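You operate a simulated robot arm through the tools that you are given. There is no shell and no other tool. Be economical: measure what you need, move in short steps, check, and stop when the job is done.

You are at the controls of a simulated two-armed robot. One attempt, no reset.

Task
Swap the brown lamp box for the blue one that shows fewer hours.
Fine: switch the lamp off, wait for LAMP COOL; the brown box is in the grey drawer and goes on the hood; drawer shut, switch on; leave the other controls.

Only the result counts: the job must be done as asked and must still hold three seconds after the hand-in. Knocking over, shifting, dropping, spilling or breaking anything else fails it.

Robot
Two 7-joint arms with two-finger grippers on one trunk, on a base that drives. Base frame: it is fixed to the floor where the robot stands at the start and does not move with it; the origin is under the middle of the robot, x ahead of it, y to its left, z up. Lengths are in mm, angles in degrees, forces in N, time in s.
The left shoulder is at the start at [50, 216, 1246], the right one opposite. With the tool pointing down near the work surface each hand reaches from about 100 to 720 mm from the robot's upright axis, wherever it stands, measured 20 degrees to its own side. Places, roughly: air valve [600, -500, 1100]; cartridge clamp [900, -600, 1100]; fifth ink knob [700, -500, 1100]; first ink knob [600, -200, 1100]; fourth ink knob [600, -400, 1100]; grey drawer [600, 0, 1300]; ink display [500, 0, 1100]; lamp switch [400, 0, 1100]; plate lever [600, -200, 1100]; print unit [800, -400, 1200]; proof button [500, -100, 1100]; red hood of the print unit [700, 0, 1400]; roller latch [700, -400, 1200]; seat in the grey drawer of the print unit [700, 0, 1200]; second ink knob [600, -300, 1100]; third ink knob [600, -400, 1100]. Payload 3.18 kg a hand.
Tool frame (each hand has its own): the origin (TCP) lies between the finger pads and is the grasp point; the fingertips stand 30 mm ahead of it; z points along the fingers, y is the line along which they close. Largest opening 144 mm; the body of the gripper starts 103 mm behind the TCP.
Orientation is that of the tool frame in the base frame, as [roll, pitch, yaw] about the fixed x, y, z axes, in that order (R = Rz(yaw) Ry(pitch) Rx(roll)). With the fingers straight down and closing along the base's y, the tool's x points along the base's -x, its y along +y and its z along -z.

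Tools
- The arms move only by the tool arm_command. It takes "left_commands", "right_commands" or both (then of equal length, played together; a hand with none holds still); each is a list of rows, each a list of 7 numbers: the shift along the tool's x, y, z in mm, then the turn, a rotation vector about the tool's x, y, z in rad, then the finger opening in mm, from 0 to 144. In form: [[x, y, z, rx, ry, rz, gripper], ...]. A call has 1 to 8 rows; each row shifts and turns the commanded pose from where the row before left it, along the tool's axes as they then stand. A row lasts 0.2 s, in which the tool goes at most 50 mm and 8.6 degrees; a call with a longer step from one row to the next is refused whole, and so is a gripper value outside its range. A pose out of reach is approached as far as the arm can. The call stops where the force on the tool passes 40 N (or 10 N more than at its start, if that is more) or the arm is blocked; 0.2 s more then pass. Each finger halts on what it meets, pressing with about 33 N; the grip force reading is that of the motor and also rises with nothing between the fingers. The clock runs only during rows and for 0.2 s after the last one: add rows that do not move to give the fingers time. The reply holds the time, the measured pose of the TCP, the force on the tool along the base axes, the opening and the grip force, in the units named above and with some noise, with the torque about the TCP (base axes, N m) and any sound that the robot's microphone picked up.
- Cameras (640 x 400 px; columns grow to the right, rows downward): "scene" is now at [124, -31.4, 1439.9]; the picture's right is [-0.36, -0.93, 0.00], its down [-0.47, 0.18, -0.87] and it looks along [0.81, -0.31, -0.50] (base axes); focal length 230 px, centre (320, 200). "left" rides on the left gripper at [76, -16, -143] in its tool frame; the picture's right is [0.21, 0.98, 0.00], its down [-0.84, 0.18, -0.51] and it looks along [-0.50, 0.11, 0.86] (tool axes); focal length 218 px, centre (320, 200). "right" rides on the right gripper at [76, 16, -143] in its tool frame; the picture's right is [-0.21, 0.98, 0.00], its down [-0.84, -0.18, -0.51] and it looks along [-0.50, -0.11, 0.86] (tool axes); focal length 218 px, centre (320, 200). There is no depth. A picture from a camera that has moved, and an enlarged one, comes with that camera's place and axes in the base frame and with its lens.
- snapshot(camera): a new picture of that camera. The clock stands still meanwhile.
- move_column(by): slides the trunk up (or, below 0, down) by that many mm; the arms and the scene camera ride with it, the base frame stays. It gives what a move gives, with no picture.
- drive_base(legs): drives the robot by 1 to 6 legs, each [ahead, left, turn to the left] in mm, mm and degrees, along the robot's own axes; the way and the turn of a leg run together, so that a leg with both is an arc; at most 1500 mm and 180 degrees a leg. The arms and the cameras ride along, it lands a little off, and it stops where it bumps. It gives what a move gives.
- turn_head(pan, tilt): turns the head with the scene camera to pan (to the left, within 80 degrees either way) and tilt (down, from -29 to 69), counted from straight ahead of the robot. It gives what a move gives.
- inspect(camera, box): a new picture of the part [left, top, right, bottom] of that camera's present view, enlarged. The clock stands still meanwhile.
- close_job(): hands the job in; it is judged then, once.

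Work in short steps. Places have to be worked out from the pictures, the camera data and where the tool is seen: move nearer, look again, correct. Check each grasp and each placing, and mend what went wrong. You have 120 turns and 100 pictures in all, those below and enlarged ones among them. Open the grippers and draw the arms clear of the work before you hand the job in, unless the task says otherwise; then end with one line.

The tools are called by a JSON object that holds its "op" and its "data". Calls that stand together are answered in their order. arm_command: Moves the arms, as the interface text tells. Its arguments: {"type":"object","properties":{"left_commands":{"type":"array","items":{"type":"array","items":{"type":"number"}}},"right_commands":{"type":"array","items":{"type":"array","items":{"type":"number"}}}},"required":[]} The other tools are called the same way: move_column (by) slides the trunk up or down; drive_base (legs) drives the base; turn_head (pan, tilt) turns the head that bears the scene camera; snapshot (camera) takes a picture; inspect (camera, box) takes an enlarged picture of a part of a camera's view; close_job () hands the job in.

At the start:

```text
clock: 0.0
left_eef_pos: [402.8, 111.1, 1149.7]
left_tool_rot: [-179.9, 0.0, -179.9]
left_ft_force: [-0.5, -0.4, -0.5]
left_ft_torque: [0.01, 0.01, -0.03]
left_gripper_width: 143.9
left_grip_force: 0.0
right_eef_pos: [390.3, -153.0, 1000.5]
right_tool_rot: [-180.0, 0.0, 179.9]
right_ft_force: [0.0, -0.1, -0.6]
right_ft_torque: [-0.02, 0.0, -0.02]
right_gripper_width: 144.0
right_grip_force: 0.1
trunk travel left (down, up): [-325.0, 44.0]
robot x, y, heading: [0.3, -1.2, -0.1]
head pan, tilt: [-21.2, 30.0]
```

scene: 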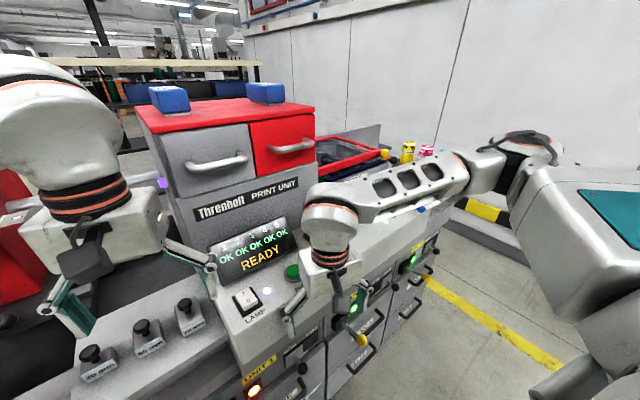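
right: 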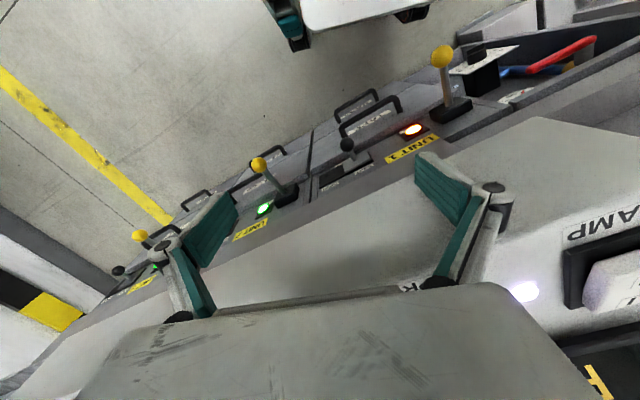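
left: 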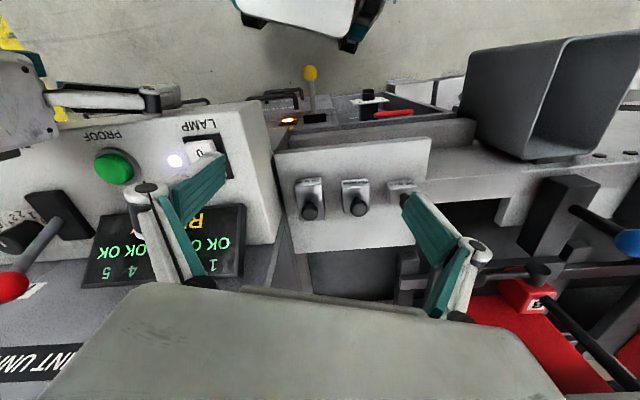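

The scene shows the print unit with two blue boxes on the red hood, a grey drawer and the lamp switch. I enlarge the hood and drawer region and the panel.

{"op": "inspect", "data": {"camera": "scene", "box": [130, 70, 330, 195]}}

{"op": "inspect", "data": {"camera": "scene", "box": [190, 210, 350, 330]}}

```text
3.20 times, centred on (230, 132) of scene
camera zoom: at [124.0, -31.4, 1439.9], right [-0.36, -0.93, 0.0], down [-0.47, 0.18, -0.87], along [0.81, -0.31, -0.5], focal length 737 px, centre (608, 416)
```

zoom: 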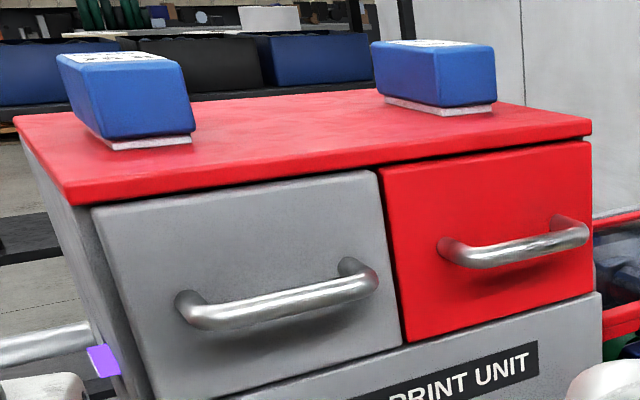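

```text
3.33 times, centred on (270, 270) of scene
camera zoom: at [124.0, -31.4, 1439.9], right [-0.36, -0.93, 0.0], down [-0.47, 0.18, -0.87], along [0.81, -0.31, -0.5], focal length 768 px, centre (487, -33)
```

zoom: 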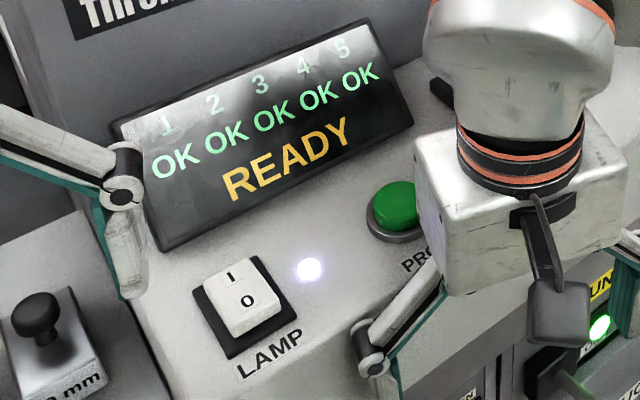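

The hood is rotated relative to me and the box labels are on top, barely visible. I raise the trunk for a better view and a baseline for triangulation.

{"op": "move_column", "data": {"by": 44}}

{"op": "inspect", "data": {"camera": "scene", "box": [130, 80, 330, 205]}}

{"op": "inspect", "data": {"camera": "scene", "box": [190, 220, 350, 340]}}

{"op": "inspect", "data": {"camera": "left", "box": [60, 90, 300, 240]}}

```text
clock: 0.9
left_eef_pos: [403.0, 112.5, 1193.1]
left_tool_rot: [-179.9, 0.0, -180.0]
left_ft_force: [0.0, 0.9, 0.5]
left_ft_torque: [0.02, -0.01, -0.01]
left_gripper_width: 144.2
left_grip_force: 0.0
right_eef_pos: [390.1, -153.6, 1044.0]
right_tool_rot: [179.9, -0.1, 179.9]
right_ft_force: [-0.1, 0.8, -0.1]
right_ft_torque: [0.0, 0.03, -0.01]
right_gripper_width: 144.1
right_grip_force: 0.1
trunk travel left (down, up): [-369.0, 0.0]
robot x, y, heading: [-0.7, -2.2, 0.2]
head pan, tilt: [-21.2, 30.0]
```

```text
3.20 times, centred on (230, 142) of scene
camera zoom: at [124.4, -31.4, 1482.9], right [-0.36, -0.93, 0.0], down [-0.47, 0.18, -0.87], along [0.81, -0.31, -0.5], focal length 737 px, centre (608, 384)
```

zoom: 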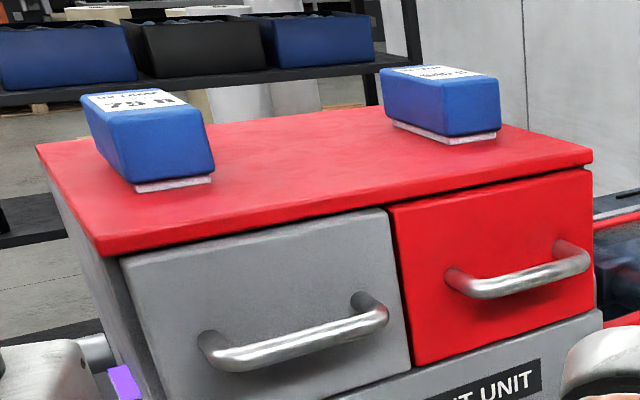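

```text
3.33 times, centred on (270, 280) of scene
camera zoom: at [124.4, -31.4, 1482.9], right [-0.36, -0.93, 0.0], down [-0.47, 0.18, -0.87], along [0.81, -0.31, -0.5], focal length 768 px, centre (487, -67)
```

zoom: 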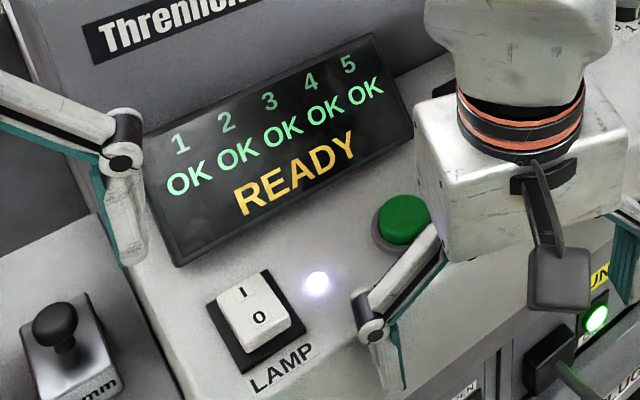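

```text
2.67 times, centred on (180, 165) of left
camera zoom: at [326.8, 96.7, 1337.8], right [-0.21, 0.98, 0.0], down [0.84, 0.18, 0.51], along [0.5, 0.11, -0.86], focal length 582 px, centre (693, 293)
```

zoom: 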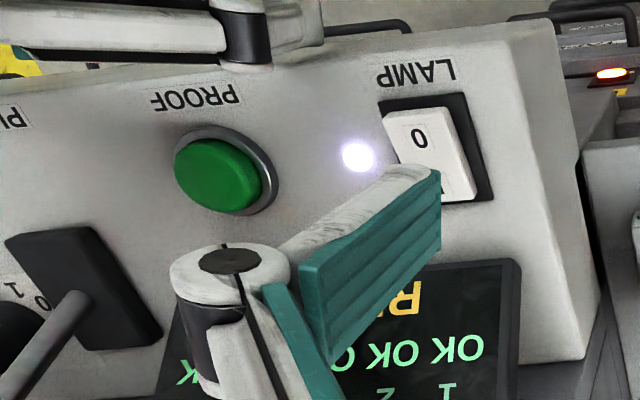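

The left box seems to read "75 h". I zoom in on both labels.

{"op": "inspect", "data": {"camera": "scene", "box": [150, 100, 200, 131]}}

{"op": "inspect", "data": {"camera": "scene", "box": [245, 95, 295, 126]}}

```text
12.80 times, centred on (175, 116) of scene
camera zoom: at [124.4, -31.4, 1482.9], right [-0.36, -0.93, 0.0], down [-0.47, 0.18, -0.87], along [0.81, -0.31, -0.5], focal length 2948 px, centre (2176, 1282)
```

zoom: 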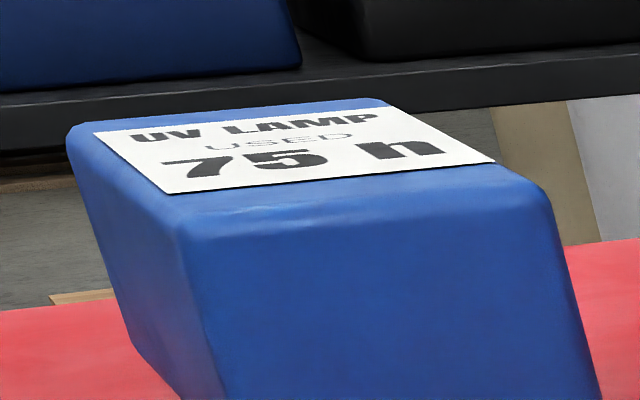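

```text
12.80 times, centred on (270, 110) of scene
camera zoom: at [124.4, -31.4, 1482.9], right [-0.36, -0.93, 0.0], down [-0.47, 0.18, -0.87], along [0.81, -0.31, -0.5], focal length 2948 px, centre (960, 1346)
```

zoom: 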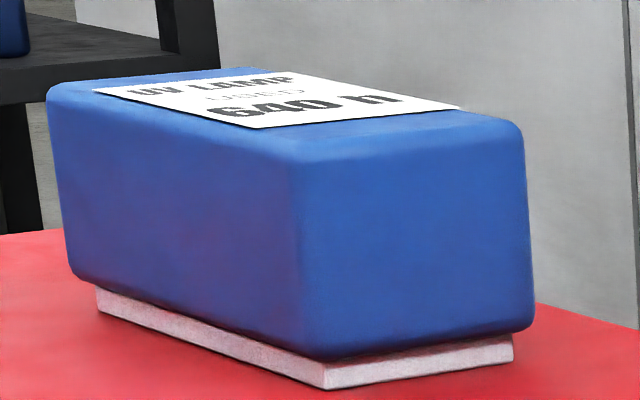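

75 h is the left box, so that is the one to fit. The switch's raised "0" end is near (418,-8,1083); I move the right arm up and away and bring the left hand, closed, above the switch.

{"op": "arm_command", "data": {"right_commands": [[0, 0, -45, 0, 0, 0, 144], [0, 0, -45, 0, 0, 0, 144], [0, -45, 0, 0, 0, 0, 144], [0, -45, 0, 0, 0, 0, 144], [0, -45, 0, 0, 0, 0, 144], [0, -45, 0, 0, 0, 0, 144]], "left_commands": [[0, 0, 0, 0, 0, 0, 100], [0, 0, 0, 0, 0, 0, 50], [0, 0, 0, 0, 0, 0, 0], [0, -40, 0, 0, 0, 0, 0], [0, -40, 0, 0, 0, 0, 0], [0, -40, 0, 0, 0, 0, 0]]}}

{"op": "snapshot", "data": {"camera": "scene"}}

{"op": "snapshot", "data": {"camera": "left"}}

```text
clock: 2.3
left_eef_pos: [401.9, -9.0, 1194.4]
left_tool_rot: [179.8, 0.0, 180.0]
left_ft_force: [0.9, -0.8, 0.9]
left_ft_torque: [0.05, -0.01, 0.01]
left_gripper_width: 0.0
left_grip_force: 30.6
right_eef_pos: [388.5, -335.0, 1131.8]
right_tool_rot: [179.9, 0.0, 179.9]
right_ft_force: [0.1, -1.3, 0.5]
right_ft_torque: [0.06, -0.01, 0.01]
right_gripper_width: 144.0
right_grip_force: 0.1
trunk travel left (down, up): [-369.0, 0.0]
robot x, y, heading: [-1.6, -0.8, -0.2]
head pan, tilt: [-21.2, 30.0]
```

```text
89 pictures are left
camera scene: at [123.6, -35.2, 1482.9], right [-0.36, -0.93, 0.0], down [-0.47, 0.18, -0.87], along [0.81, -0.31, -0.5], focal length 230 px, centre (320, 200)
```

scene: 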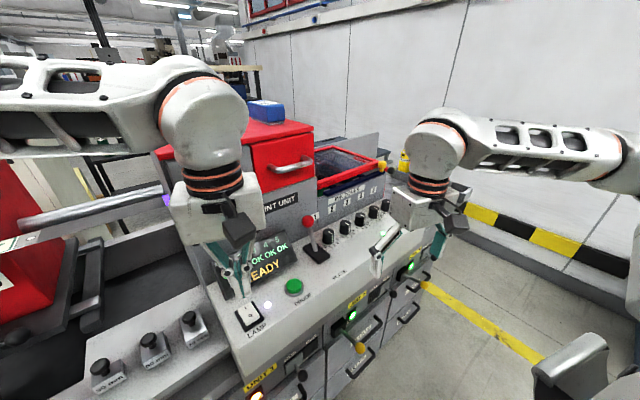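

```text
88 pictures are left
camera left: at [325.3, -25.9, 1338.1], right [-0.21, 0.98, 0.0], down [0.84, 0.18, 0.51], along [0.5, 0.11, -0.86], focal length 218 px, centre (320, 200)
```

left: 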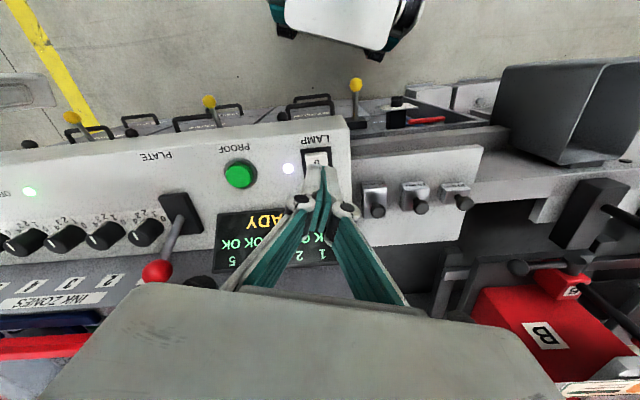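

The "0" mark triangulates to (419,-10,1081). I shift to x≈413 and lower to just above it.

{"op": "arm_command", "data": {"left_commands": [[-11, -3, 0, 0, 0, 0, 0], [0, 0, 35, 0, 0, 0, 0], [0, 0, 30, 0, 0, 0, 0]]}}

{"op": "inspect", "data": {"camera": "left", "box": [220, 110, 420, 235]}}

```text
clock: 3.1
left_eef_pos: [413.9, -9.8, 1131.4]
left_tool_rot: [-179.8, 0.0, -179.8]
left_ft_force: [-0.7, 0.1, 0.0]
left_ft_torque: [-0.01, 0.0, -0.02]
left_gripper_width: 0.1
left_grip_force: 30.4
right_eef_pos: [390.0, -331.8, 1133.0]
right_tool_rot: [179.9, -0.1, 180.0]
right_ft_force: [0.9, 0.1, -0.5]
right_ft_torque: [-0.01, -0.01, -0.03]
right_gripper_width: 143.8
right_grip_force: 0.1
trunk travel left (down, up): [-369.0, 0.0]
robot x, y, heading: [-1.6, 1.2, -0.1]
head pan, tilt: [-21.2, 30.0]
```

```text
3.20 times, centred on (320, 172) of left
camera zoom: at [337.8, -26.2, 1275.3], right [-0.21, 0.98, 0.0], down [0.84, 0.18, 0.51], along [0.5, 0.11, -0.86], focal length 698 px, centre (320, 288)
```

zoom: 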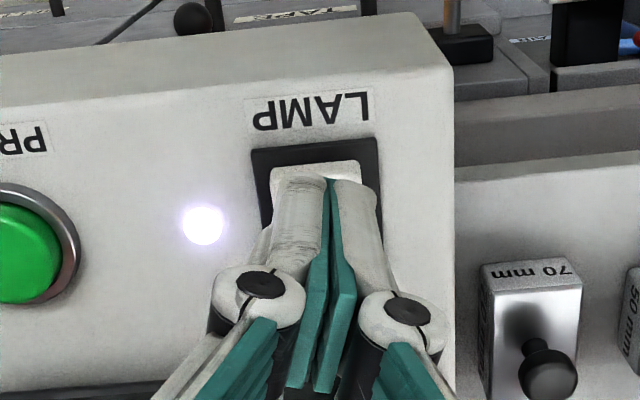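

The fingertips are over the near ("0") end of the rocker. I press down gently in small steps.

{"op": "arm_command", "data": {"left_commands": [[0, 0, 8, 0, 0, 0, 0], [0, 0, 6, 0, 0, 0, 0], [0, 0, 6, 0, 0, 0, 0], [0, 0, 4, 0, 0, 0, 0], [0, 0, 4, 0, 0, 0, 0]]}}

{"op": "inspect", "data": {"camera": "scene", "box": [190, 220, 350, 340]}}

```text
clock: 4.3
left_eef_pos: [415.3, -10.2, 1100.6]
left_tool_rot: [-179.8, 0.0, -179.8]
left_ft_force: [0.3, -0.5, -0.3]
left_ft_torque: [-0.03, -0.03, -0.03]
left_gripper_width: 0.0
left_grip_force: 30.5
right_eef_pos: [390.0, -331.1, 1133.2]
right_tool_rot: [-179.9, -0.1, -180.0]
right_ft_force: [-0.2, 0.7, 0.5]
right_ft_torque: [0.0, 0.03, 0.0]
right_gripper_width: 143.9
right_grip_force: 0.1
trunk travel left (down, up): [-369.0, 0.0]
robot x, y, heading: [2.4, -6.7, 0.2]
head pan, tilt: [-21.2, 30.0]
```

```text
3.33 times, centred on (270, 280) of scene
camera zoom: at [124.5, -31.4, 1482.9], right [-0.36, -0.93, 0.0], down [-0.47, 0.18, -0.87], along [0.81, -0.31, -0.5], focal length 768 px, centre (487, -67)
```

zoom: 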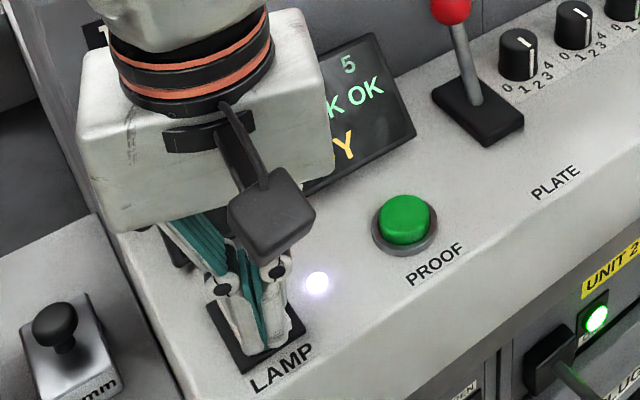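

No contact yet with the tip at 1070; I keep going down.

{"op": "arm_command", "data": {"left_commands": [[0, 0, 4, 0, 0, 0, 0], [0, 0, 4, 0, 0, 0, 0], [0, 0, 4, 0, 0, 0, 0], [0, 0, 4, 0, 0, 0, 0]]}}

{"op": "inspect", "data": {"camera": "scene", "box": [190, 220, 350, 340]}}

```text
clock: 4.9
left_eef_pos: [414.7, -10.8, 1099.1]
left_tool_rot: [-179.6, 0.3, -179.7]
left_ft_force: [-7.3, 4.7, 14.5]
left_ft_torque: [0.27, 0.05, 0.18]
left_gripper_width: 0.0
left_grip_force: 30.9
right_eef_pos: [389.6, -330.4, 1134.0]
right_tool_rot: [179.9, 0.0, -179.9]
right_ft_force: [0.1, -0.4, -0.3]
right_ft_torque: [0.0, 0.01, -0.01]
right_gripper_width: 143.8
right_grip_force: 0.2
trunk travel left (down, up): [-369.0, 0.0]
robot x, y, heading: [1.5, 2.3, 0.2]
head pan, tilt: [-21.2, 30.0]
stopped in row 3 (left hand): the force on the tool passed its limit at 46 N (the readings are from after the stop); the commanded pose is now the measured one
```

```text
3.33 times, centred on (270, 280) of scene
camera zoom: at [123.4, -30.7, 1483.0], right [-0.36, -0.93, 0.0], down [-0.47, 0.18, -0.87], along [0.81, -0.31, -0.5], focal length 768 px, centre (487, -67)
```

zoom: 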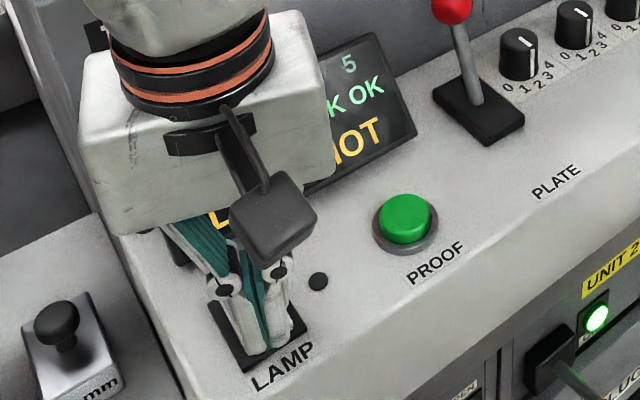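

The indicator is off and the display reads "LAMP HOT". I lift the hand straight up and pull it left to survey the drawer and hood.

{"op": "arm_command", "data": {"left_commands": [[0, 0, -20, 0, 0, 0, 0], [0, 0, -40, 0, 0, 0, 0], [0, 0, -45, 0, 0, 0, 0], [15, 40, -10, 0, 0, 0, 20], [15, 45, 0, 0, 0, 0, 50], [15, 45, 0, 0, 0, 0, 60], [15, 45, 0, 0, 0, 0, 60], [0, 30, 0, 0, 0, 0, 60]]}}

{"op": "snapshot", "data": {"camera": "scene"}}

{"op": "turn_head", "data": {"pan": 0, "tilt": 65}}

{"op": "snapshot", "data": {"camera": "scene"}}

```text
clock: 6.7
left_eef_pos: [357.3, 196.5, 1209.8]
left_tool_rot: [-179.6, 0.4, -179.9]
left_ft_force: [0.3, 0.8, 0.4]
left_ft_torque: [0.02, 0.01, 0.0]
left_gripper_width: 60.1
left_grip_force: 0.0
right_eef_pos: [390.0, -330.5, 1133.7]
right_tool_rot: [180.0, 0.0, 180.0]
right_ft_force: [-0.5, 0.6, 0.2]
right_ft_torque: [0.0, 0.0, 0.02]
right_gripper_width: 144.0
right_grip_force: 0.0
trunk travel left (down, up): [-369.0, 0.0]
robot x, y, heading: [-4.3, 1.9, -0.1]
head pan, tilt: [-21.2, 30.0]
```

```text
84 pictures are left
camera scene: at [124.4, -30.4, 1482.9], right [-0.36, -0.93, 0.0], down [-0.47, 0.18, -0.87], along [0.81, -0.31, -0.5], focal length 230 px, centre (320, 200)
```

scene: 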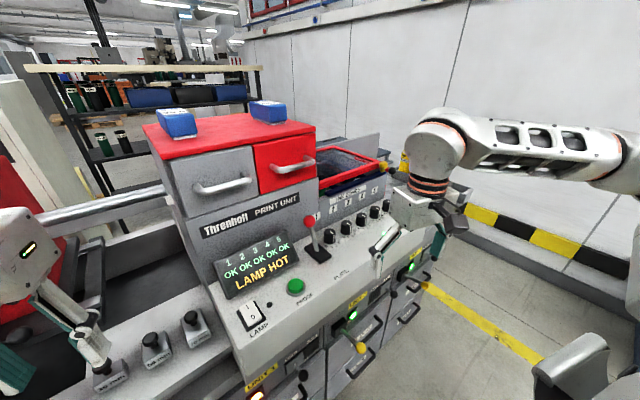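

```text
clock: 7.7
left_eef_pos: [357.4, 195.0, 1209.8]
left_tool_rot: [-179.6, 0.2, -179.8]
left_ft_force: [-0.1, 0.6, 0.3]
left_ft_torque: [0.02, -0.03, -0.03]
left_gripper_width: 60.1
left_grip_force: 0.0
right_eef_pos: [389.4, -330.9, 1133.6]
right_tool_rot: [-180.0, -0.1, -180.0]
right_ft_force: [-0.5, 0.4, 0.2]
right_ft_torque: [0.02, 0.0, -0.01]
right_gripper_width: 144.1
right_grip_force: 0.1
trunk travel left (down, up): [-369.0, 0.0]
robot x, y, heading: [-1.4, 0.8, -0.2]
head pan, tilt: [0.0, 65.0]
```

```text
83 pictures are left
camera scene: at [100.8, 1.3, 1435.3], right [0.0, -1.0, 0.0], down [-0.91, 0.0, -0.42], along [0.42, 0.0, -0.91], focal length 230 px, centre (320, 200)
```

scene: 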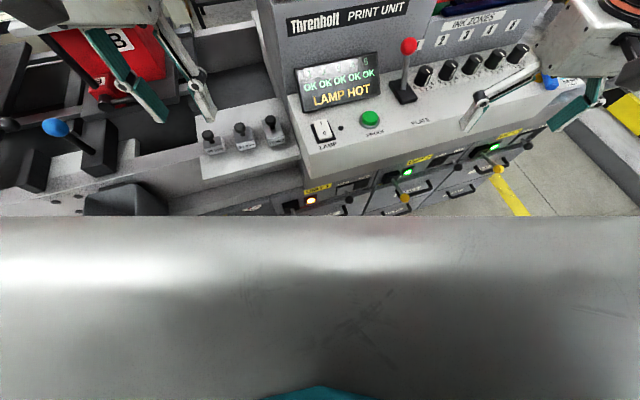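

The display shows LAMP HOT. I need to know the clearance in front of the base before driving closer, so I look through both hand cameras.

{"op": "snapshot", "data": {"camera": "left"}}

{"op": "snapshot", "data": {"camera": "right"}}

```text
82 pictures are left
camera left: at [279.7, 180.2, 1353.7], right [-0.21, 0.98, -0.01], down [0.84, 0.19, 0.51], along [0.5, 0.1, -0.86], focal length 218 px, centre (320, 200)
```

left: 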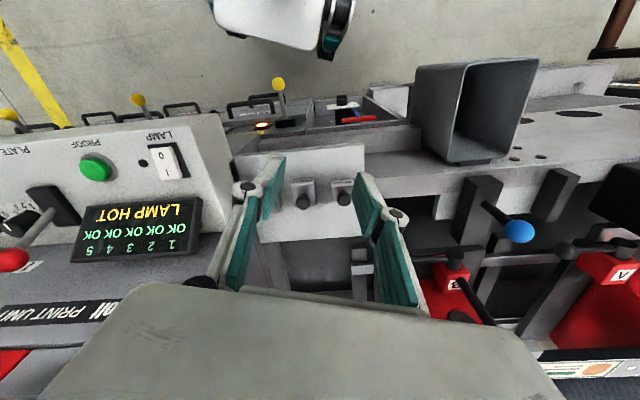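

```text
81 pictures are left
camera right: at [313.1, -315.0, 1276.1], right [0.21, 0.98, 0.0], down [0.84, -0.18, 0.51], along [0.5, -0.11, -0.86], focal length 218 px, centre (320, 200)
```

right: 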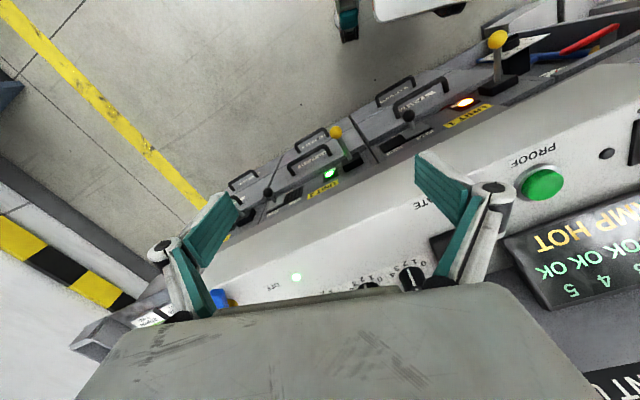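

The base corner is about 270 mm from the axis along the console normal, with the console around 300–350. Turning right brings the left shoulder nearer the unit, so I raise the left hand, back off a little and turn right 40°.

{"op": "arm_command", "data": {"left_commands": [[0, 0, -40, 0, 0, 0, 60], [0, 0, -40, 0, 0, 0, 60], [20, 0, 0, 0, 0, 0, 60]]}}

{"op": "drive_base", "data": {"legs": [[-50, 0, 0], [0, 0, -40]]}}

{"op": "turn_head", "data": {"pan": 45, "tilt": 25}}

{"op": "snapshot", "data": {"camera": "scene"}}

```text
clock: 8.5
left_eef_pos: [336.4, 196.0, 1292.6]
left_tool_rot: [-179.7, 0.5, -179.8]
left_ft_force: [-0.3, 0.1, 0.7]
left_ft_torque: [-0.01, -0.04, 0.01]
left_gripper_width: 60.2
left_grip_force: 0.0
right_eef_pos: [391.1, -331.5, 1135.3]
right_tool_rot: [180.0, 0.0, -179.9]
right_ft_force: [0.0, 0.1, -0.8]
right_ft_torque: [-0.03, 0.0, 0.0]
right_gripper_width: 143.7
right_grip_force: 0.1
trunk travel left (down, up): [-369.0, 0.0]
robot x, y, heading: [-4.3, 1.0, 0.3]
head pan, tilt: [0.0, 65.0]
```

```text
clock: 11.3
left_eef_pos: [332.3, -63.9, 1290.5]
left_tool_rot: [-179.6, 0.3, 140.5]
left_ft_force: [0.0, 0.4, 1.1]
left_ft_torque: [-0.01, 0.01, 0.03]
left_gripper_width: 60.1
left_grip_force: 0.0
right_eef_pos: [37.4, -503.9, 1134.5]
right_tool_rot: [-180.0, 0.1, 140.2]
right_ft_force: [-0.6, 0.0, 0.3]
right_ft_torque: [-0.01, -0.07, -0.03]
right_gripper_width: 143.9
right_grip_force: 0.1
trunk travel left (down, up): [-369.0, 0.0]
robot x, y, heading: [-53.3, 3.0, -39.8]
head pan, tilt: [0.0, 65.0]
```

```text
clock: 12.4
left_eef_pos: [332.5, -64.6, 1291.6]
left_tool_rot: [-179.7, 0.4, 140.5]
left_ft_force: [-1.2, -0.2, 0.6]
left_ft_torque: [0.03, 0.0, 0.02]
left_gripper_width: 60.2
left_grip_force: 0.1
right_eef_pos: [38.0, -504.6, 1134.3]
right_tool_rot: [180.0, -0.1, 140.5]
right_ft_force: [0.2, -0.7, 0.4]
right_ft_torque: [0.02, -0.02, -0.01]
right_gripper_width: 144.0
right_grip_force: 0.1
trunk travel left (down, up): [-369.0, 0.0]
robot x, y, heading: [-54.2, -2.2, -40.0]
head pan, tilt: [45.0, 25.0]
```

```text
80 pictures are left
camera scene: at [71.2, -16.3, 1490.9], right [0.09, -1.0, 0.0], down [-0.42, -0.04, -0.91], along [0.9, 0.08, -0.42], focal length 230 px, centre (320, 200)
```

scene: 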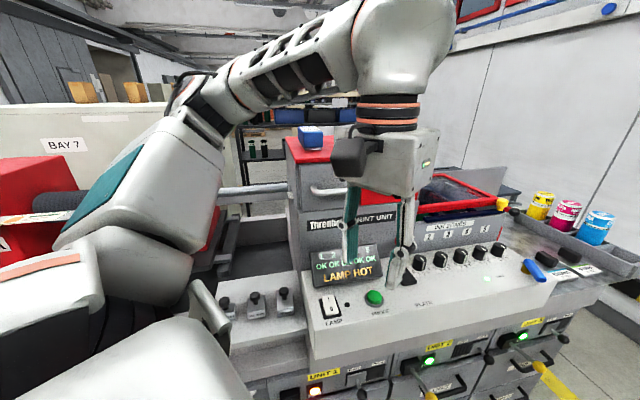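

The turn went well. I turn further so my left side faces the console, and sidestep toward it about 100 mm.

{"op": "drive_base", "data": {"legs": [[0, 0, -26], [0, 95, 0]]}}

{"op": "turn_head", "data": {"pan": 78, "tilt": 30}}

{"op": "snapshot", "data": {"camera": "scene"}}

```text
clock: 15.0
left_eef_pos: [306.0, -201.6, 1295.4]
left_tool_rot: [179.7, 0.6, 114.5]
left_ft_force: [-0.2, -0.2, 0.0]
left_ft_torque: [-0.03, -0.02, 0.0]
left_gripper_width: 59.9
left_grip_force: 0.0
right_eef_pos: [-146.6, -470.2, 1131.9]
right_tool_rot: [179.4, 0.1, 114.7]
right_ft_force: [-0.1, 1.1, 0.2]
right_ft_torque: [0.0, -0.01, -0.02]
right_gripper_width: 143.9
right_grip_force: 0.1
trunk travel left (down, up): [-369.0, 0.0]
robot x, y, heading: [-0.5, 28.7, -65.5]
head pan, tilt: [45.0, 25.0]
stopped in leg 2: the robot was blocked; the commanded pose is now the measured one
```

```text
clock: 16.0
left_eef_pos: [307.2, -203.7, 1295.2]
left_tool_rot: [179.9, 0.4, 114.6]
left_ft_force: [0.2, -0.5, -0.4]
left_ft_torque: [0.01, -0.02, 0.04]
left_gripper_width: 59.8
left_grip_force: 0.1
right_eef_pos: [-146.4, -471.0, 1130.3]
right_tool_rot: [179.4, 0.0, 114.7]
right_ft_force: [-0.1, 0.3, 0.0]
right_ft_torque: [0.02, 0.0, -0.05]
right_gripper_width: 144.1
right_grip_force: 0.1
trunk travel left (down, up): [-369.0, 0.0]
robot x, y, heading: [3.0, 30.1, -65.2]
head pan, tilt: [78.0, 30.0]
```

```text
79 pictures are left
camera scene: at [91.8, 5.3, 1484.1], right [0.22, -0.98, 0.0], down [-0.48, -0.11, -0.87], along [0.85, 0.19, -0.49], focal length 230 px, centre (320, 200)
```

scene: 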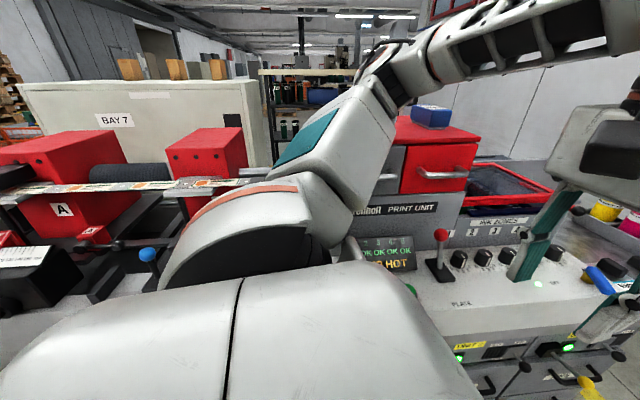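

The base was blocked about 25 mm short; I back off 15 mm to be free of contact, then raise the left hand while turning it to face square to the unit (yaw 202.5°).

{"op": "drive_base", "data": {"legs": [[0, -15, 0]]}}

{"op": "arm_command", "data": {"left_commands": [[0, 0, -25, 0, 0, -0.148, 60], [0, 0, -25, 0, 0, -0.148, 60], [0, 0, -25, 0, 0, -0.148, 60], [0, 0, -25, 0, 0, -0.148, 60], [0, 0, -25, 0, 0, -0.148, 60], [0, 0, -25, 0, 0, -0.148, 60], [0, 0, -25, 0, 0, -0.148, 60], [0, 0, -25, 0, 0, -0.148, 60]]}}

{"op": "snapshot", "data": {"camera": "scene"}}

```text
clock: 16.8
left_eef_pos: [307.3, -204.5, 1292.0]
left_tool_rot: [-179.5, 0.3, 114.7]
left_ft_force: [-0.5, -0.4, 0.2]
left_ft_torque: [-0.02, 0.0, -0.03]
left_gripper_width: 60.2
left_grip_force: 0.1
right_eef_pos: [-147.8, -472.2, 1132.8]
right_tool_rot: [179.9, 0.0, 114.6]
right_ft_force: [0.7, -0.2, 0.5]
right_ft_torque: [-0.03, 0.02, 0.02]
right_gripper_width: 143.9
right_grip_force: 0.1
trunk travel left (down, up): [-369.0, 0.0]
robot x, y, heading: [-9.5, 18.1, -65.1]
head pan, tilt: [78.0, 30.0]
```

```text
clock: 18.6
left_eef_pos: [306.8, -200.5, 1491.4]
left_tool_rot: [-179.5, -0.4, -177.3]
left_ft_force: [0.3, 0.8, 0.5]
left_ft_torque: [0.0, -0.03, -0.02]
left_gripper_width: 60.3
left_grip_force: 0.2
right_eef_pos: [-147.1, -473.4, 1133.2]
right_tool_rot: [-180.0, 0.0, 114.7]
right_ft_force: [-0.2, -0.1, -0.2]
right_ft_torque: [0.02, -0.02, 0.0]
right_gripper_width: 144.0
right_grip_force: 0.0
trunk travel left (down, up): [-369.0, 0.0]
robot x, y, heading: [-10.4, 20.0, -64.8]
head pan, tilt: [78.0, 30.0]
```

```text
78 pictures are left
camera scene: at [94.2, 4.7, 1483.0], right [0.22, -0.98, 0.0], down [-0.49, -0.11, -0.87], along [0.84, 0.19, -0.5], focal length 230 px, centre (320, 200)
```

scene: 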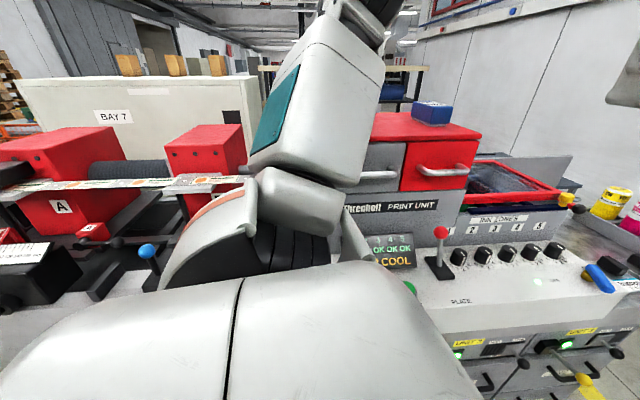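

LAMP COOL is shown. I finish turning the left hand and move it to above the drawer front, to look down on the drawer and hood.

{"op": "arm_command", "data": {"left_commands": [[0, 0, 0, 0, 0, -0.115, 60], [0, 0, 0, 0, 0, -0.115, 60], [0, 0, 0, 0, 0, -0.115, 60], [-45, 19, 0, 0, 0, 0, 60], [-45, 19, 0, 0, 0, 0, 60], [-45, 19, 0, 0, 0, 0, 60], [-45, 19, 0, 0, 0, 0, 60], [-45, 19, 0, 0, 0, 0, 60]]}}

{"op": "snapshot", "data": {"camera": "left"}}

```text
clock: 20.4
left_eef_pos: [445.9, -93.1, 1432.3]
left_tool_rot: [-179.7, -0.7, -157.7]
left_ft_force: [0.5, 0.5, -0.1]
left_ft_torque: [-0.02, 0.01, -0.02]
left_gripper_width: 59.9
left_grip_force: 0.0
left hand out of reach, approached as far as the arm can: row 6, 7, 8
right_eef_pos: [-146.3, -473.0, 1133.8]
right_tool_rot: [-180.0, -0.2, 114.7]
right_ft_force: [0.4, 0.5, -0.9]
right_ft_torque: [0.06, 0.02, 0.0]
right_gripper_width: 144.1
right_grip_force: 0.1
trunk travel left (down, up): [-369.0, 0.0]
robot x, y, heading: [-6.4, 19.9, -65.1]
head pan, tilt: [78.0, 30.0]
```

```text
77 pictures are left
camera left: at [382.5, -134.5, 1577.2], right [-0.56, 0.83, 0.0], down [0.72, 0.49, 0.5], along [0.41, 0.28, -0.87], focal length 218 px, centre (320, 200)
```

left: 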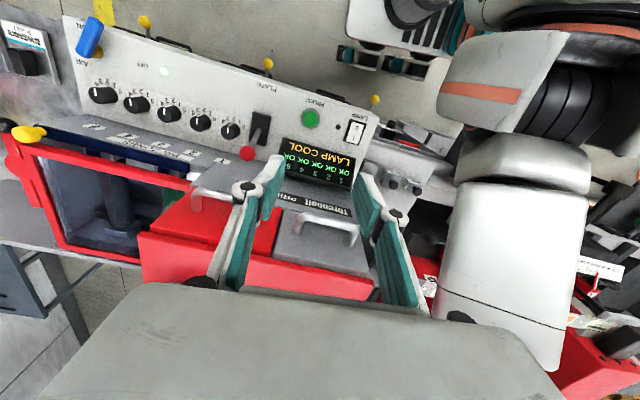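

The arm reached a joint limit with me so strongly side-on. I retract the hand, untwist it 25°, and turn the base back to about -40°, a more natural stance.

{"op": "arm_command", "data": {"left_commands": [[45, -19, 0, 0, 0, 0, 60], [45, -19, 0, 0, 0, 0, 60], [45, -19, -10, 0, 0, 0, 60], [0, 0, -40, 0, 0, 0.14, 60], [0, 0, -20, 0, 0, 0.14, 60], [0, 0, 0, 0, 0, 0.14, 60]]}}

{"op": "drive_base", "data": {"legs": [[0, -25, 0], [0, 0, 25]]}}

{"op": "turn_head", "data": {"pan": 55, "tilt": 25}}

{"op": "snapshot", "data": {"camera": "scene"}}

{"op": "snapshot", "data": {"camera": "left"}}

```text
clock: 21.8
left_eef_pos: [340.0, -196.3, 1503.6]
left_tool_rot: [-179.5, -0.5, 178.1]
left_ft_force: [-0.5, 0.1, -0.3]
left_ft_torque: [0.0, -0.03, -0.01]
left_gripper_width: 60.1
left_grip_force: 0.0
right_eef_pos: [-146.7, -474.2, 1133.3]
right_tool_rot: [-179.9, -0.1, 114.7]
right_ft_force: [-0.5, 0.4, 0.4]
right_ft_torque: [0.02, -0.03, -0.03]
right_gripper_width: 144.1
right_grip_force: 0.1
trunk travel left (down, up): [-369.0, 0.0]
robot x, y, heading: [-9.7, 17.6, -65.0]
head pan, tilt: [78.0, 30.0]
```

```text
clock: 24.0
left_eef_pos: [375.2, -40.9, 1504.7]
left_tool_rot: [-179.5, -0.4, -157.1]
left_ft_force: [-0.2, 0.0, 0.5]
left_ft_torque: [0.02, 0.0, 0.02]
left_gripper_width: 60.0
left_grip_force: 0.0
right_eef_pos: [49.1, -497.1, 1134.2]
right_tool_rot: [-180.0, -0.1, 139.4]
right_ft_force: [-0.1, 0.5, -0.4]
right_ft_torque: [-0.06, 0.03, -0.02]
right_gripper_width: 144.0
right_grip_force: 0.1
trunk travel left (down, up): [-369.0, 0.0]
robot x, y, heading: [-34.1, 9.2, -40.6]
head pan, tilt: [78.0, 30.0]
```

```text
clock: 24.9
left_eef_pos: [375.9, -41.9, 1504.6]
left_tool_rot: [-179.5, -0.4, -157.1]
left_ft_force: [0.3, 0.3, 0.4]
left_ft_torque: [0.03, 0.03, 0.03]
left_gripper_width: 60.0
left_grip_force: 0.0
right_eef_pos: [48.5, -495.8, 1132.7]
right_tool_rot: [180.0, -0.1, 139.4]
right_ft_force: [0.5, 0.4, 0.0]
right_ft_torque: [-0.02, 0.05, -0.01]
right_gripper_width: 143.9
right_grip_force: 0.0
trunk travel left (down, up): [-369.0, 0.0]
robot x, y, heading: [-34.6, 11.6, -40.6]
head pan, tilt: [55.0, 25.0]
```

```text
76 pictures are left
camera scene: at [87.5, 7.2, 1490.9], right [0.25, -0.97, 0.0], down [-0.41, -0.11, -0.91], along [0.88, 0.23, -0.42], focal length 230 px, centre (320, 200)
```

scene: 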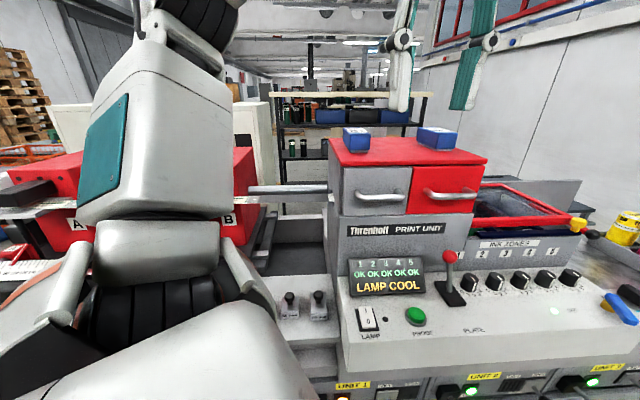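

```text
75 pictures are left
camera left: at [311.9, -84.8, 1649.0], right [-0.57, 0.82, -0.01], down [0.71, 0.5, 0.5], along [0.41, 0.28, -0.87], focal length 218 px, centre (320, 200)
```

left: 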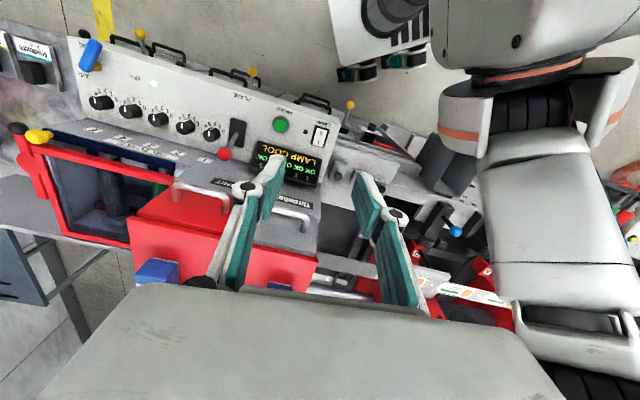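

Good stance: clear scene view and the hand reaches high. I zoom both cameras on the drawer handle and blue boxes.

{"op": "inspect", "data": {"camera": "scene", "box": [320, 110, 500, 222]}}

{"op": "inspect", "data": {"camera": "left", "box": [120, 150, 340, 300]}}

```text
3.56 times, centred on (410, 166) of scene
camera zoom: at [87.5, 7.2, 1490.9], right [0.25, -0.97, 0.0], down [-0.41, -0.11, -0.91], along [0.88, 0.23, -0.42], focal length 819 px, centre (0, 321)
```

zoom: 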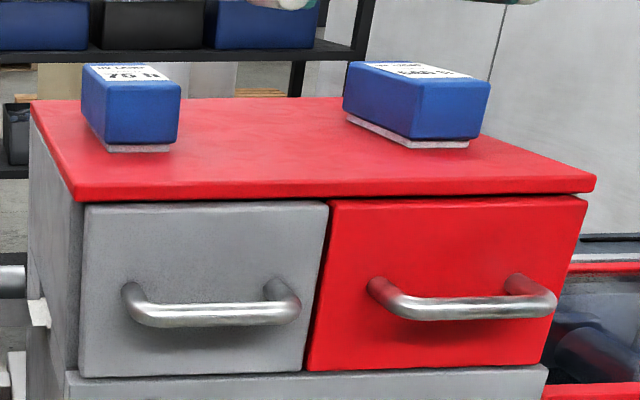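

```text
2.67 times, centred on (230, 225) of left
camera zoom: at [311.9, -84.8, 1649.0], right [-0.57, 0.82, -0.01], down [0.71, 0.5, 0.5], along [0.41, 0.28, -0.87], focal length 582 px, centre (560, 133)
```

zoom: 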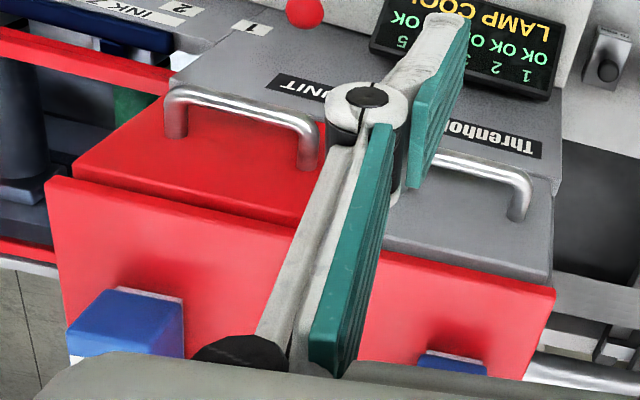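

The unit's front is turned about 17.4° (inward a=(0.954,0.300)); the grey handle's centre is near (545,-6,1292), running along b. I rotate the hand so it can close across the bar, pitched 45° toward the face.

{"op": "arm_command", "data": {"left_commands": [[0, 0, 0, 0, 0, 0.139, 60], [0, 0, 0, 0, 0, 0.139, 60], [0, 0, 0, 0, 0, 0.139, 60], [0, 0, 0, 0, 0, 0.139, 60], [0, 0, 0, 0, 0, 0.139, 60], [0, 0, 0, 0, 0, 0.139, 60], [0, 0, 0, 0, 0, 0.139, 60], [0, 0, 0, 0, 0, 0.139, 60]]}}

{"op": "arm_command", "data": {"left_commands": [[0, 0, 0, 0, 0, 0.139, 60], [0, 0, 0, 0, 0, 0.139, 60], [0, 0, 0, 0, 0, 0.139, 60], [0, 0, 0, 0, 0, 0.139, 60], [0, 0, 0, -0.131, 0, 0, 60], [0, 0, 0, -0.131, 0, 0, 60], [0, 0, 0, -0.131, 0, 0, 60], [0, 0, 0, -0.131, 0, 0, 60]]}}

```text
clock: 26.6
left_eef_pos: [341.3, -43.9, 1473.6]
left_tool_rot: [-179.5, 0.4, 139.2]
left_ft_force: [-0.4, -0.2, 1.0]
left_ft_torque: [0.04, -0.11, -0.03]
left_gripper_width: 60.1
left_grip_force: 0.1
left hand out of reach, approached as far as the arm can: row 7, 8
right_eef_pos: [48.1, -496.2, 1134.4]
right_tool_rot: [179.8, 0.0, 139.4]
right_ft_force: [-0.3, 0.1, 0.9]
right_ft_torque: [-0.02, -0.07, 0.0]
right_gripper_width: 144.3
right_grip_force: 0.1
trunk travel left (down, up): [-369.0, 0.0]
robot x, y, heading: [-30.3, 9.3, -40.4]
head pan, tilt: [55.0, 25.0]
```

```text
clock: 28.6
left_eef_pos: [246.5, -56.5, 1427.2]
left_tool_rot: [159.9, 3.0, 117.3]
left_ft_force: [0.5, -0.2, -0.5]
left_ft_torque: [0.01, 0.05, 0.0]
left_gripper_width: 60.3
left_grip_force: 0.0
left hand out of reach, approached as far as the arm can: row 1, 2, 3, 4, 5, 6, 7, 8
right_eef_pos: [48.7, -496.1, 1132.7]
right_tool_rot: [-180.0, -0.1, 139.3]
right_ft_force: [-0.1, 0.4, -0.3]
right_ft_torque: [-0.06, 0.03, 0.04]
right_gripper_width: 143.8
right_grip_force: 0.0
trunk travel left (down, up): [-369.0, 0.0]
robot x, y, heading: [-33.2, 9.7, -40.6]
head pan, tilt: [55.0, 25.0]
stopped in row 8 (left hand): the arm was blocked; the commanded pose is now the measured one
```

The arm ran into a limit with that yaw; I check how it stands now.

{"op": "snapshot", "data": {"camera": "scene"}}

{"op": "snapshot", "data": {"camera": "left"}}

```text
72 pictures are left
camera scene: at [91.3, -3.8, 1494.1], right [0.13, -0.99, 0.0], down [-0.39, -0.05, -0.92], along [0.91, 0.12, -0.39], focal length 230 px, centre (320, 200)
```

scene: 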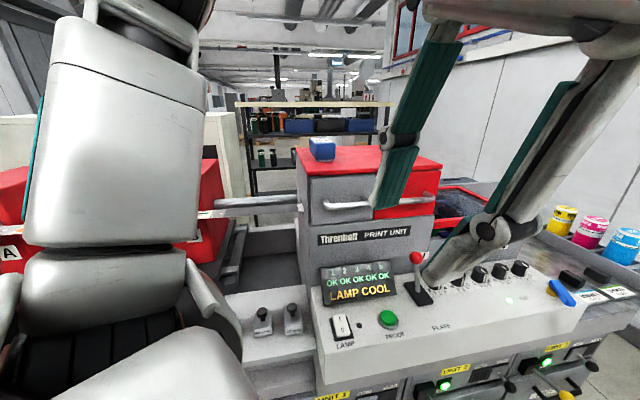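

```text
71 pictures are left
camera left: at [150.1, -11.8, 1553.0], right [0.71, 0.62, 0.32], down [0.37, -0.73, 0.58], along [0.6, -0.3, -0.75], focal length 218 px, centre (320, 200)
```

left: 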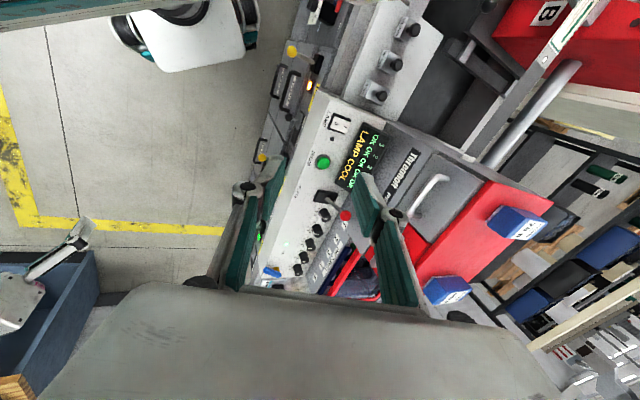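

The hand had come too near the head. I move it straight out along +x to get it away from the robot.

{"op": "arm_command", "data": {"left_commands": [[-22, 40, 16, 0, 0, 0, 60], [-22, 40, 16, 0, 0, 0, 60], [-22, 40, 16, 0, 0, 0, 60], [-22, 40, 16, 0, 0, 0, 60], [-22, 40, 16, 0, 0, 0, 60]]}}

{"op": "turn_head", "data": {"pan": 50, "tilt": 25}}

{"op": "snapshot", "data": {"camera": "scene"}}

```text
clock: 29.9
left_eef_pos: [339.3, -54.8, 1366.7]
left_tool_rot: [159.1, 2.8, 116.9]
left_ft_force: [-0.3, -0.6, 0.5]
left_ft_torque: [-0.03, 0.0, 0.0]
left_gripper_width: 60.0
left_grip_force: 0.1
left hand out of reach, approached as far as the arm can: row 1, 2, 3, 4, 5
right_eef_pos: [47.6, -497.1, 1134.2]
right_tool_rot: [179.9, 0.0, 139.3]
right_ft_force: [-0.5, 0.0, 0.5]
right_ft_torque: [0.03, -0.06, -0.01]
right_gripper_width: 144.1
right_grip_force: 0.0
trunk travel left (down, up): [-369.0, 0.0]
robot x, y, heading: [-31.0, 9.5, -40.6]
head pan, tilt: [55.0, 25.0]
```

```text
clock: 30.5
left_eef_pos: [340.7, -53.6, 1367.0]
left_tool_rot: [159.2, 2.7, 116.9]
left_ft_force: [0.9, -0.1, 0.0]
left_ft_torque: [0.01, 0.03, 0.01]
left_gripper_width: 60.2
left_grip_force: 0.0
right_eef_pos: [48.7, -495.6, 1134.2]
right_tool_rot: [180.0, -0.1, 139.4]
right_ft_force: [0.2, 0.6, -0.6]
right_ft_torque: [-0.04, 0.02, 0.0]
right_gripper_width: 144.2
right_grip_force: 0.1
trunk travel left (down, up): [-369.0, 0.0]
robot x, y, heading: [-29.3, 9.5, -40.8]
head pan, tilt: [50.0, 25.0]
```

```text
70 pictures are left
camera scene: at [89.6, -0.5, 1490.9], right [0.16, -0.99, 0.0], down [-0.42, -0.07, -0.91], along [0.89, 0.15, -0.42], focal length 230 px, centre (320, 200)
```

scene: 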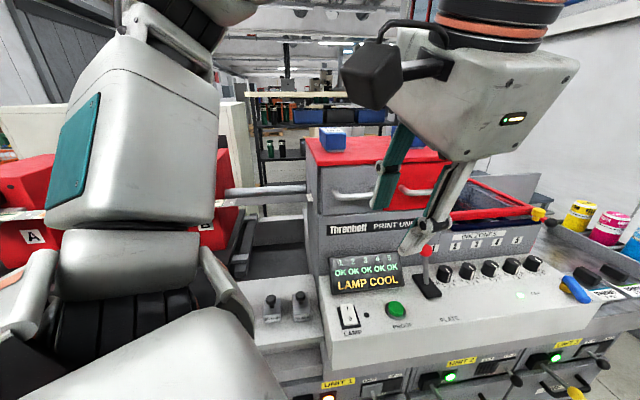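

Pitching the hand forward should relieve the wrist limit. I pitch it to about 45° and correct the yaw in place.

{"op": "arm_command", "data": {"left_commands": [[0, 0, 0, -0.14, 0, 0, 40], [0, 0, 0, -0.14, 0, 0, 40], [0, 0, 0, -0.14, 0, 0, 40], [0, 0, 0, 0, 0.04, 0.07, 40], [0, 0, 0, 0, 0.03, 0.06, 40]]}}

```text
clock: 31.7
left_eef_pos: [329.7, -50.5, 1327.2]
left_tool_rot: [135.2, -5.3, 114.3]
left_ft_force: [1.6, 0.1, -0.6]
left_ft_torque: [-0.01, 0.04, 0.0]
left_gripper_width: 40.3
left_grip_force: 0.1
left hand out of reach, approached as far as the arm can: row 4, 5
right_eef_pos: [47.7, -495.6, 1134.2]
right_tool_rot: [179.9, -0.1, 139.5]
right_ft_force: [0.8, -0.1, -0.4]
right_ft_torque: [0.02, -0.02, -0.03]
right_gripper_width: 144.0
right_grip_force: 0.0
trunk travel left (down, up): [-369.0, 0.0]
robot x, y, heading: [-31.2, 12.0, -40.5]
head pan, tilt: [50.0, 25.0]
```

I move forward toward the handle at this height while correcting the yaw and roll of the hand.

{"op": "arm_command", "data": {"left_commands": [[-11, 32, 30, 0, 0, 0, 40], [-11, 32, 30, 0, 0, 0, 40], [-11, 32, 30, 0, 0, 0, 40], [0, 0, 0, -0.005, -0.075, 0.01, 40], [0, 0, 0, -0.005, -0.075, 0.01, 40]]}}

{"op": "snapshot", "data": {"camera": "left"}}

```text
clock: 32.9
left_eef_pos: [443.5, -23.2, 1293.9]
left_tool_rot: [135.1, -0.1, 107.6]
left_ft_force: [0.0, 0.2, 0.4]
left_ft_torque: [0.0, 0.03, 0.03]
left_gripper_width: 40.3
left_grip_force: 0.0
left hand out of reach, approached as far as the arm can: row 1, 2, 3
right_eef_pos: [49.2, -496.1, 1133.4]
right_tool_rot: [180.0, -0.1, 139.4]
right_ft_force: [-0.3, 0.2, -0.4]
right_ft_torque: [-0.01, 0.03, 0.01]
right_gripper_width: 143.8
right_grip_force: 0.0
trunk travel left (down, up): [-369.0, 0.0]
robot x, y, heading: [-28.1, 10.3, -40.3]
head pan, tilt: [50.0, 25.0]
```

```text
69 pictures are left
camera left: at [312.6, 16.1, 1384.7], right [0.6, 0.41, 0.69], down [0.03, -0.87, 0.49], along [0.8, -0.27, -0.53], focal length 218 px, centre (320, 200)
```

left: 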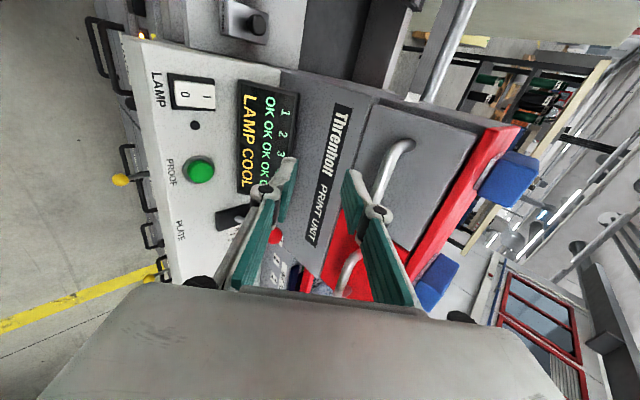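

The hand is now pitched right with the handle in view, consistent with centre ≈(545,-6,1297). I move to a standoff above-and-before the bar along the approach axis.

{"op": "arm_command", "data": {"left_commands": [[-7, 36, 7, 0, 0, 0, 40], [-7, 36, 7, 0, 0, 0, 40]]}}

{"op": "snapshot", "data": {"camera": "left"}}

{"op": "inspect", "data": {"camera": "scene", "box": [290, 120, 470, 232]}}

```text
clock: 33.5
left_eef_pos: [480.9, -21.9, 1300.0]
left_tool_rot: [134.8, 0.7, 107.9]
left_ft_force: [-0.4, -0.1, 0.5]
left_ft_torque: [-0.03, -0.02, 0.04]
left_gripper_width: 39.7
left_grip_force: 0.1
left hand out of reach, approached as far as the arm can: row 1, 2
right_eef_pos: [47.7, -496.4, 1133.4]
right_tool_rot: [179.9, -0.1, 139.4]
right_ft_force: [0.9, 0.4, -0.1]
right_ft_torque: [0.0, -0.07, 0.01]
right_gripper_width: 144.0
right_grip_force: 0.1
trunk travel left (down, up): [-369.0, 0.0]
robot x, y, heading: [-31.7, 4.5, -40.5]
head pan, tilt: [50.0, 25.0]
```

```text
68 pictures are left
camera left: at [350.1, 17.4, 1390.5], right [0.59, 0.42, 0.69], down [0.04, -0.87, 0.5], along [0.81, -0.27, -0.53], focal length 218 px, centre (320, 200)
```

left: 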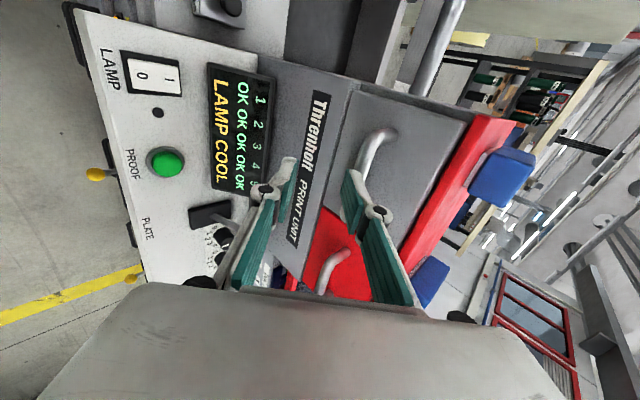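

```text
3.56 times, centred on (380, 176) of scene
camera zoom: at [88.6, -1.2, 1491.0], right [0.16, -0.99, 0.0], down [-0.42, -0.07, -0.91], along [0.89, 0.15, -0.42], focal length 819 px, centre (107, 285)
```

zoom: 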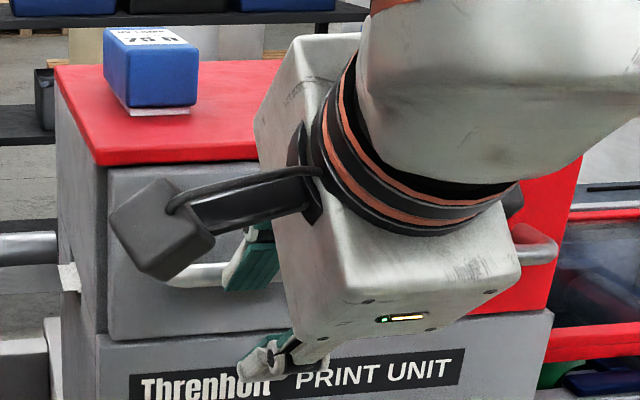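

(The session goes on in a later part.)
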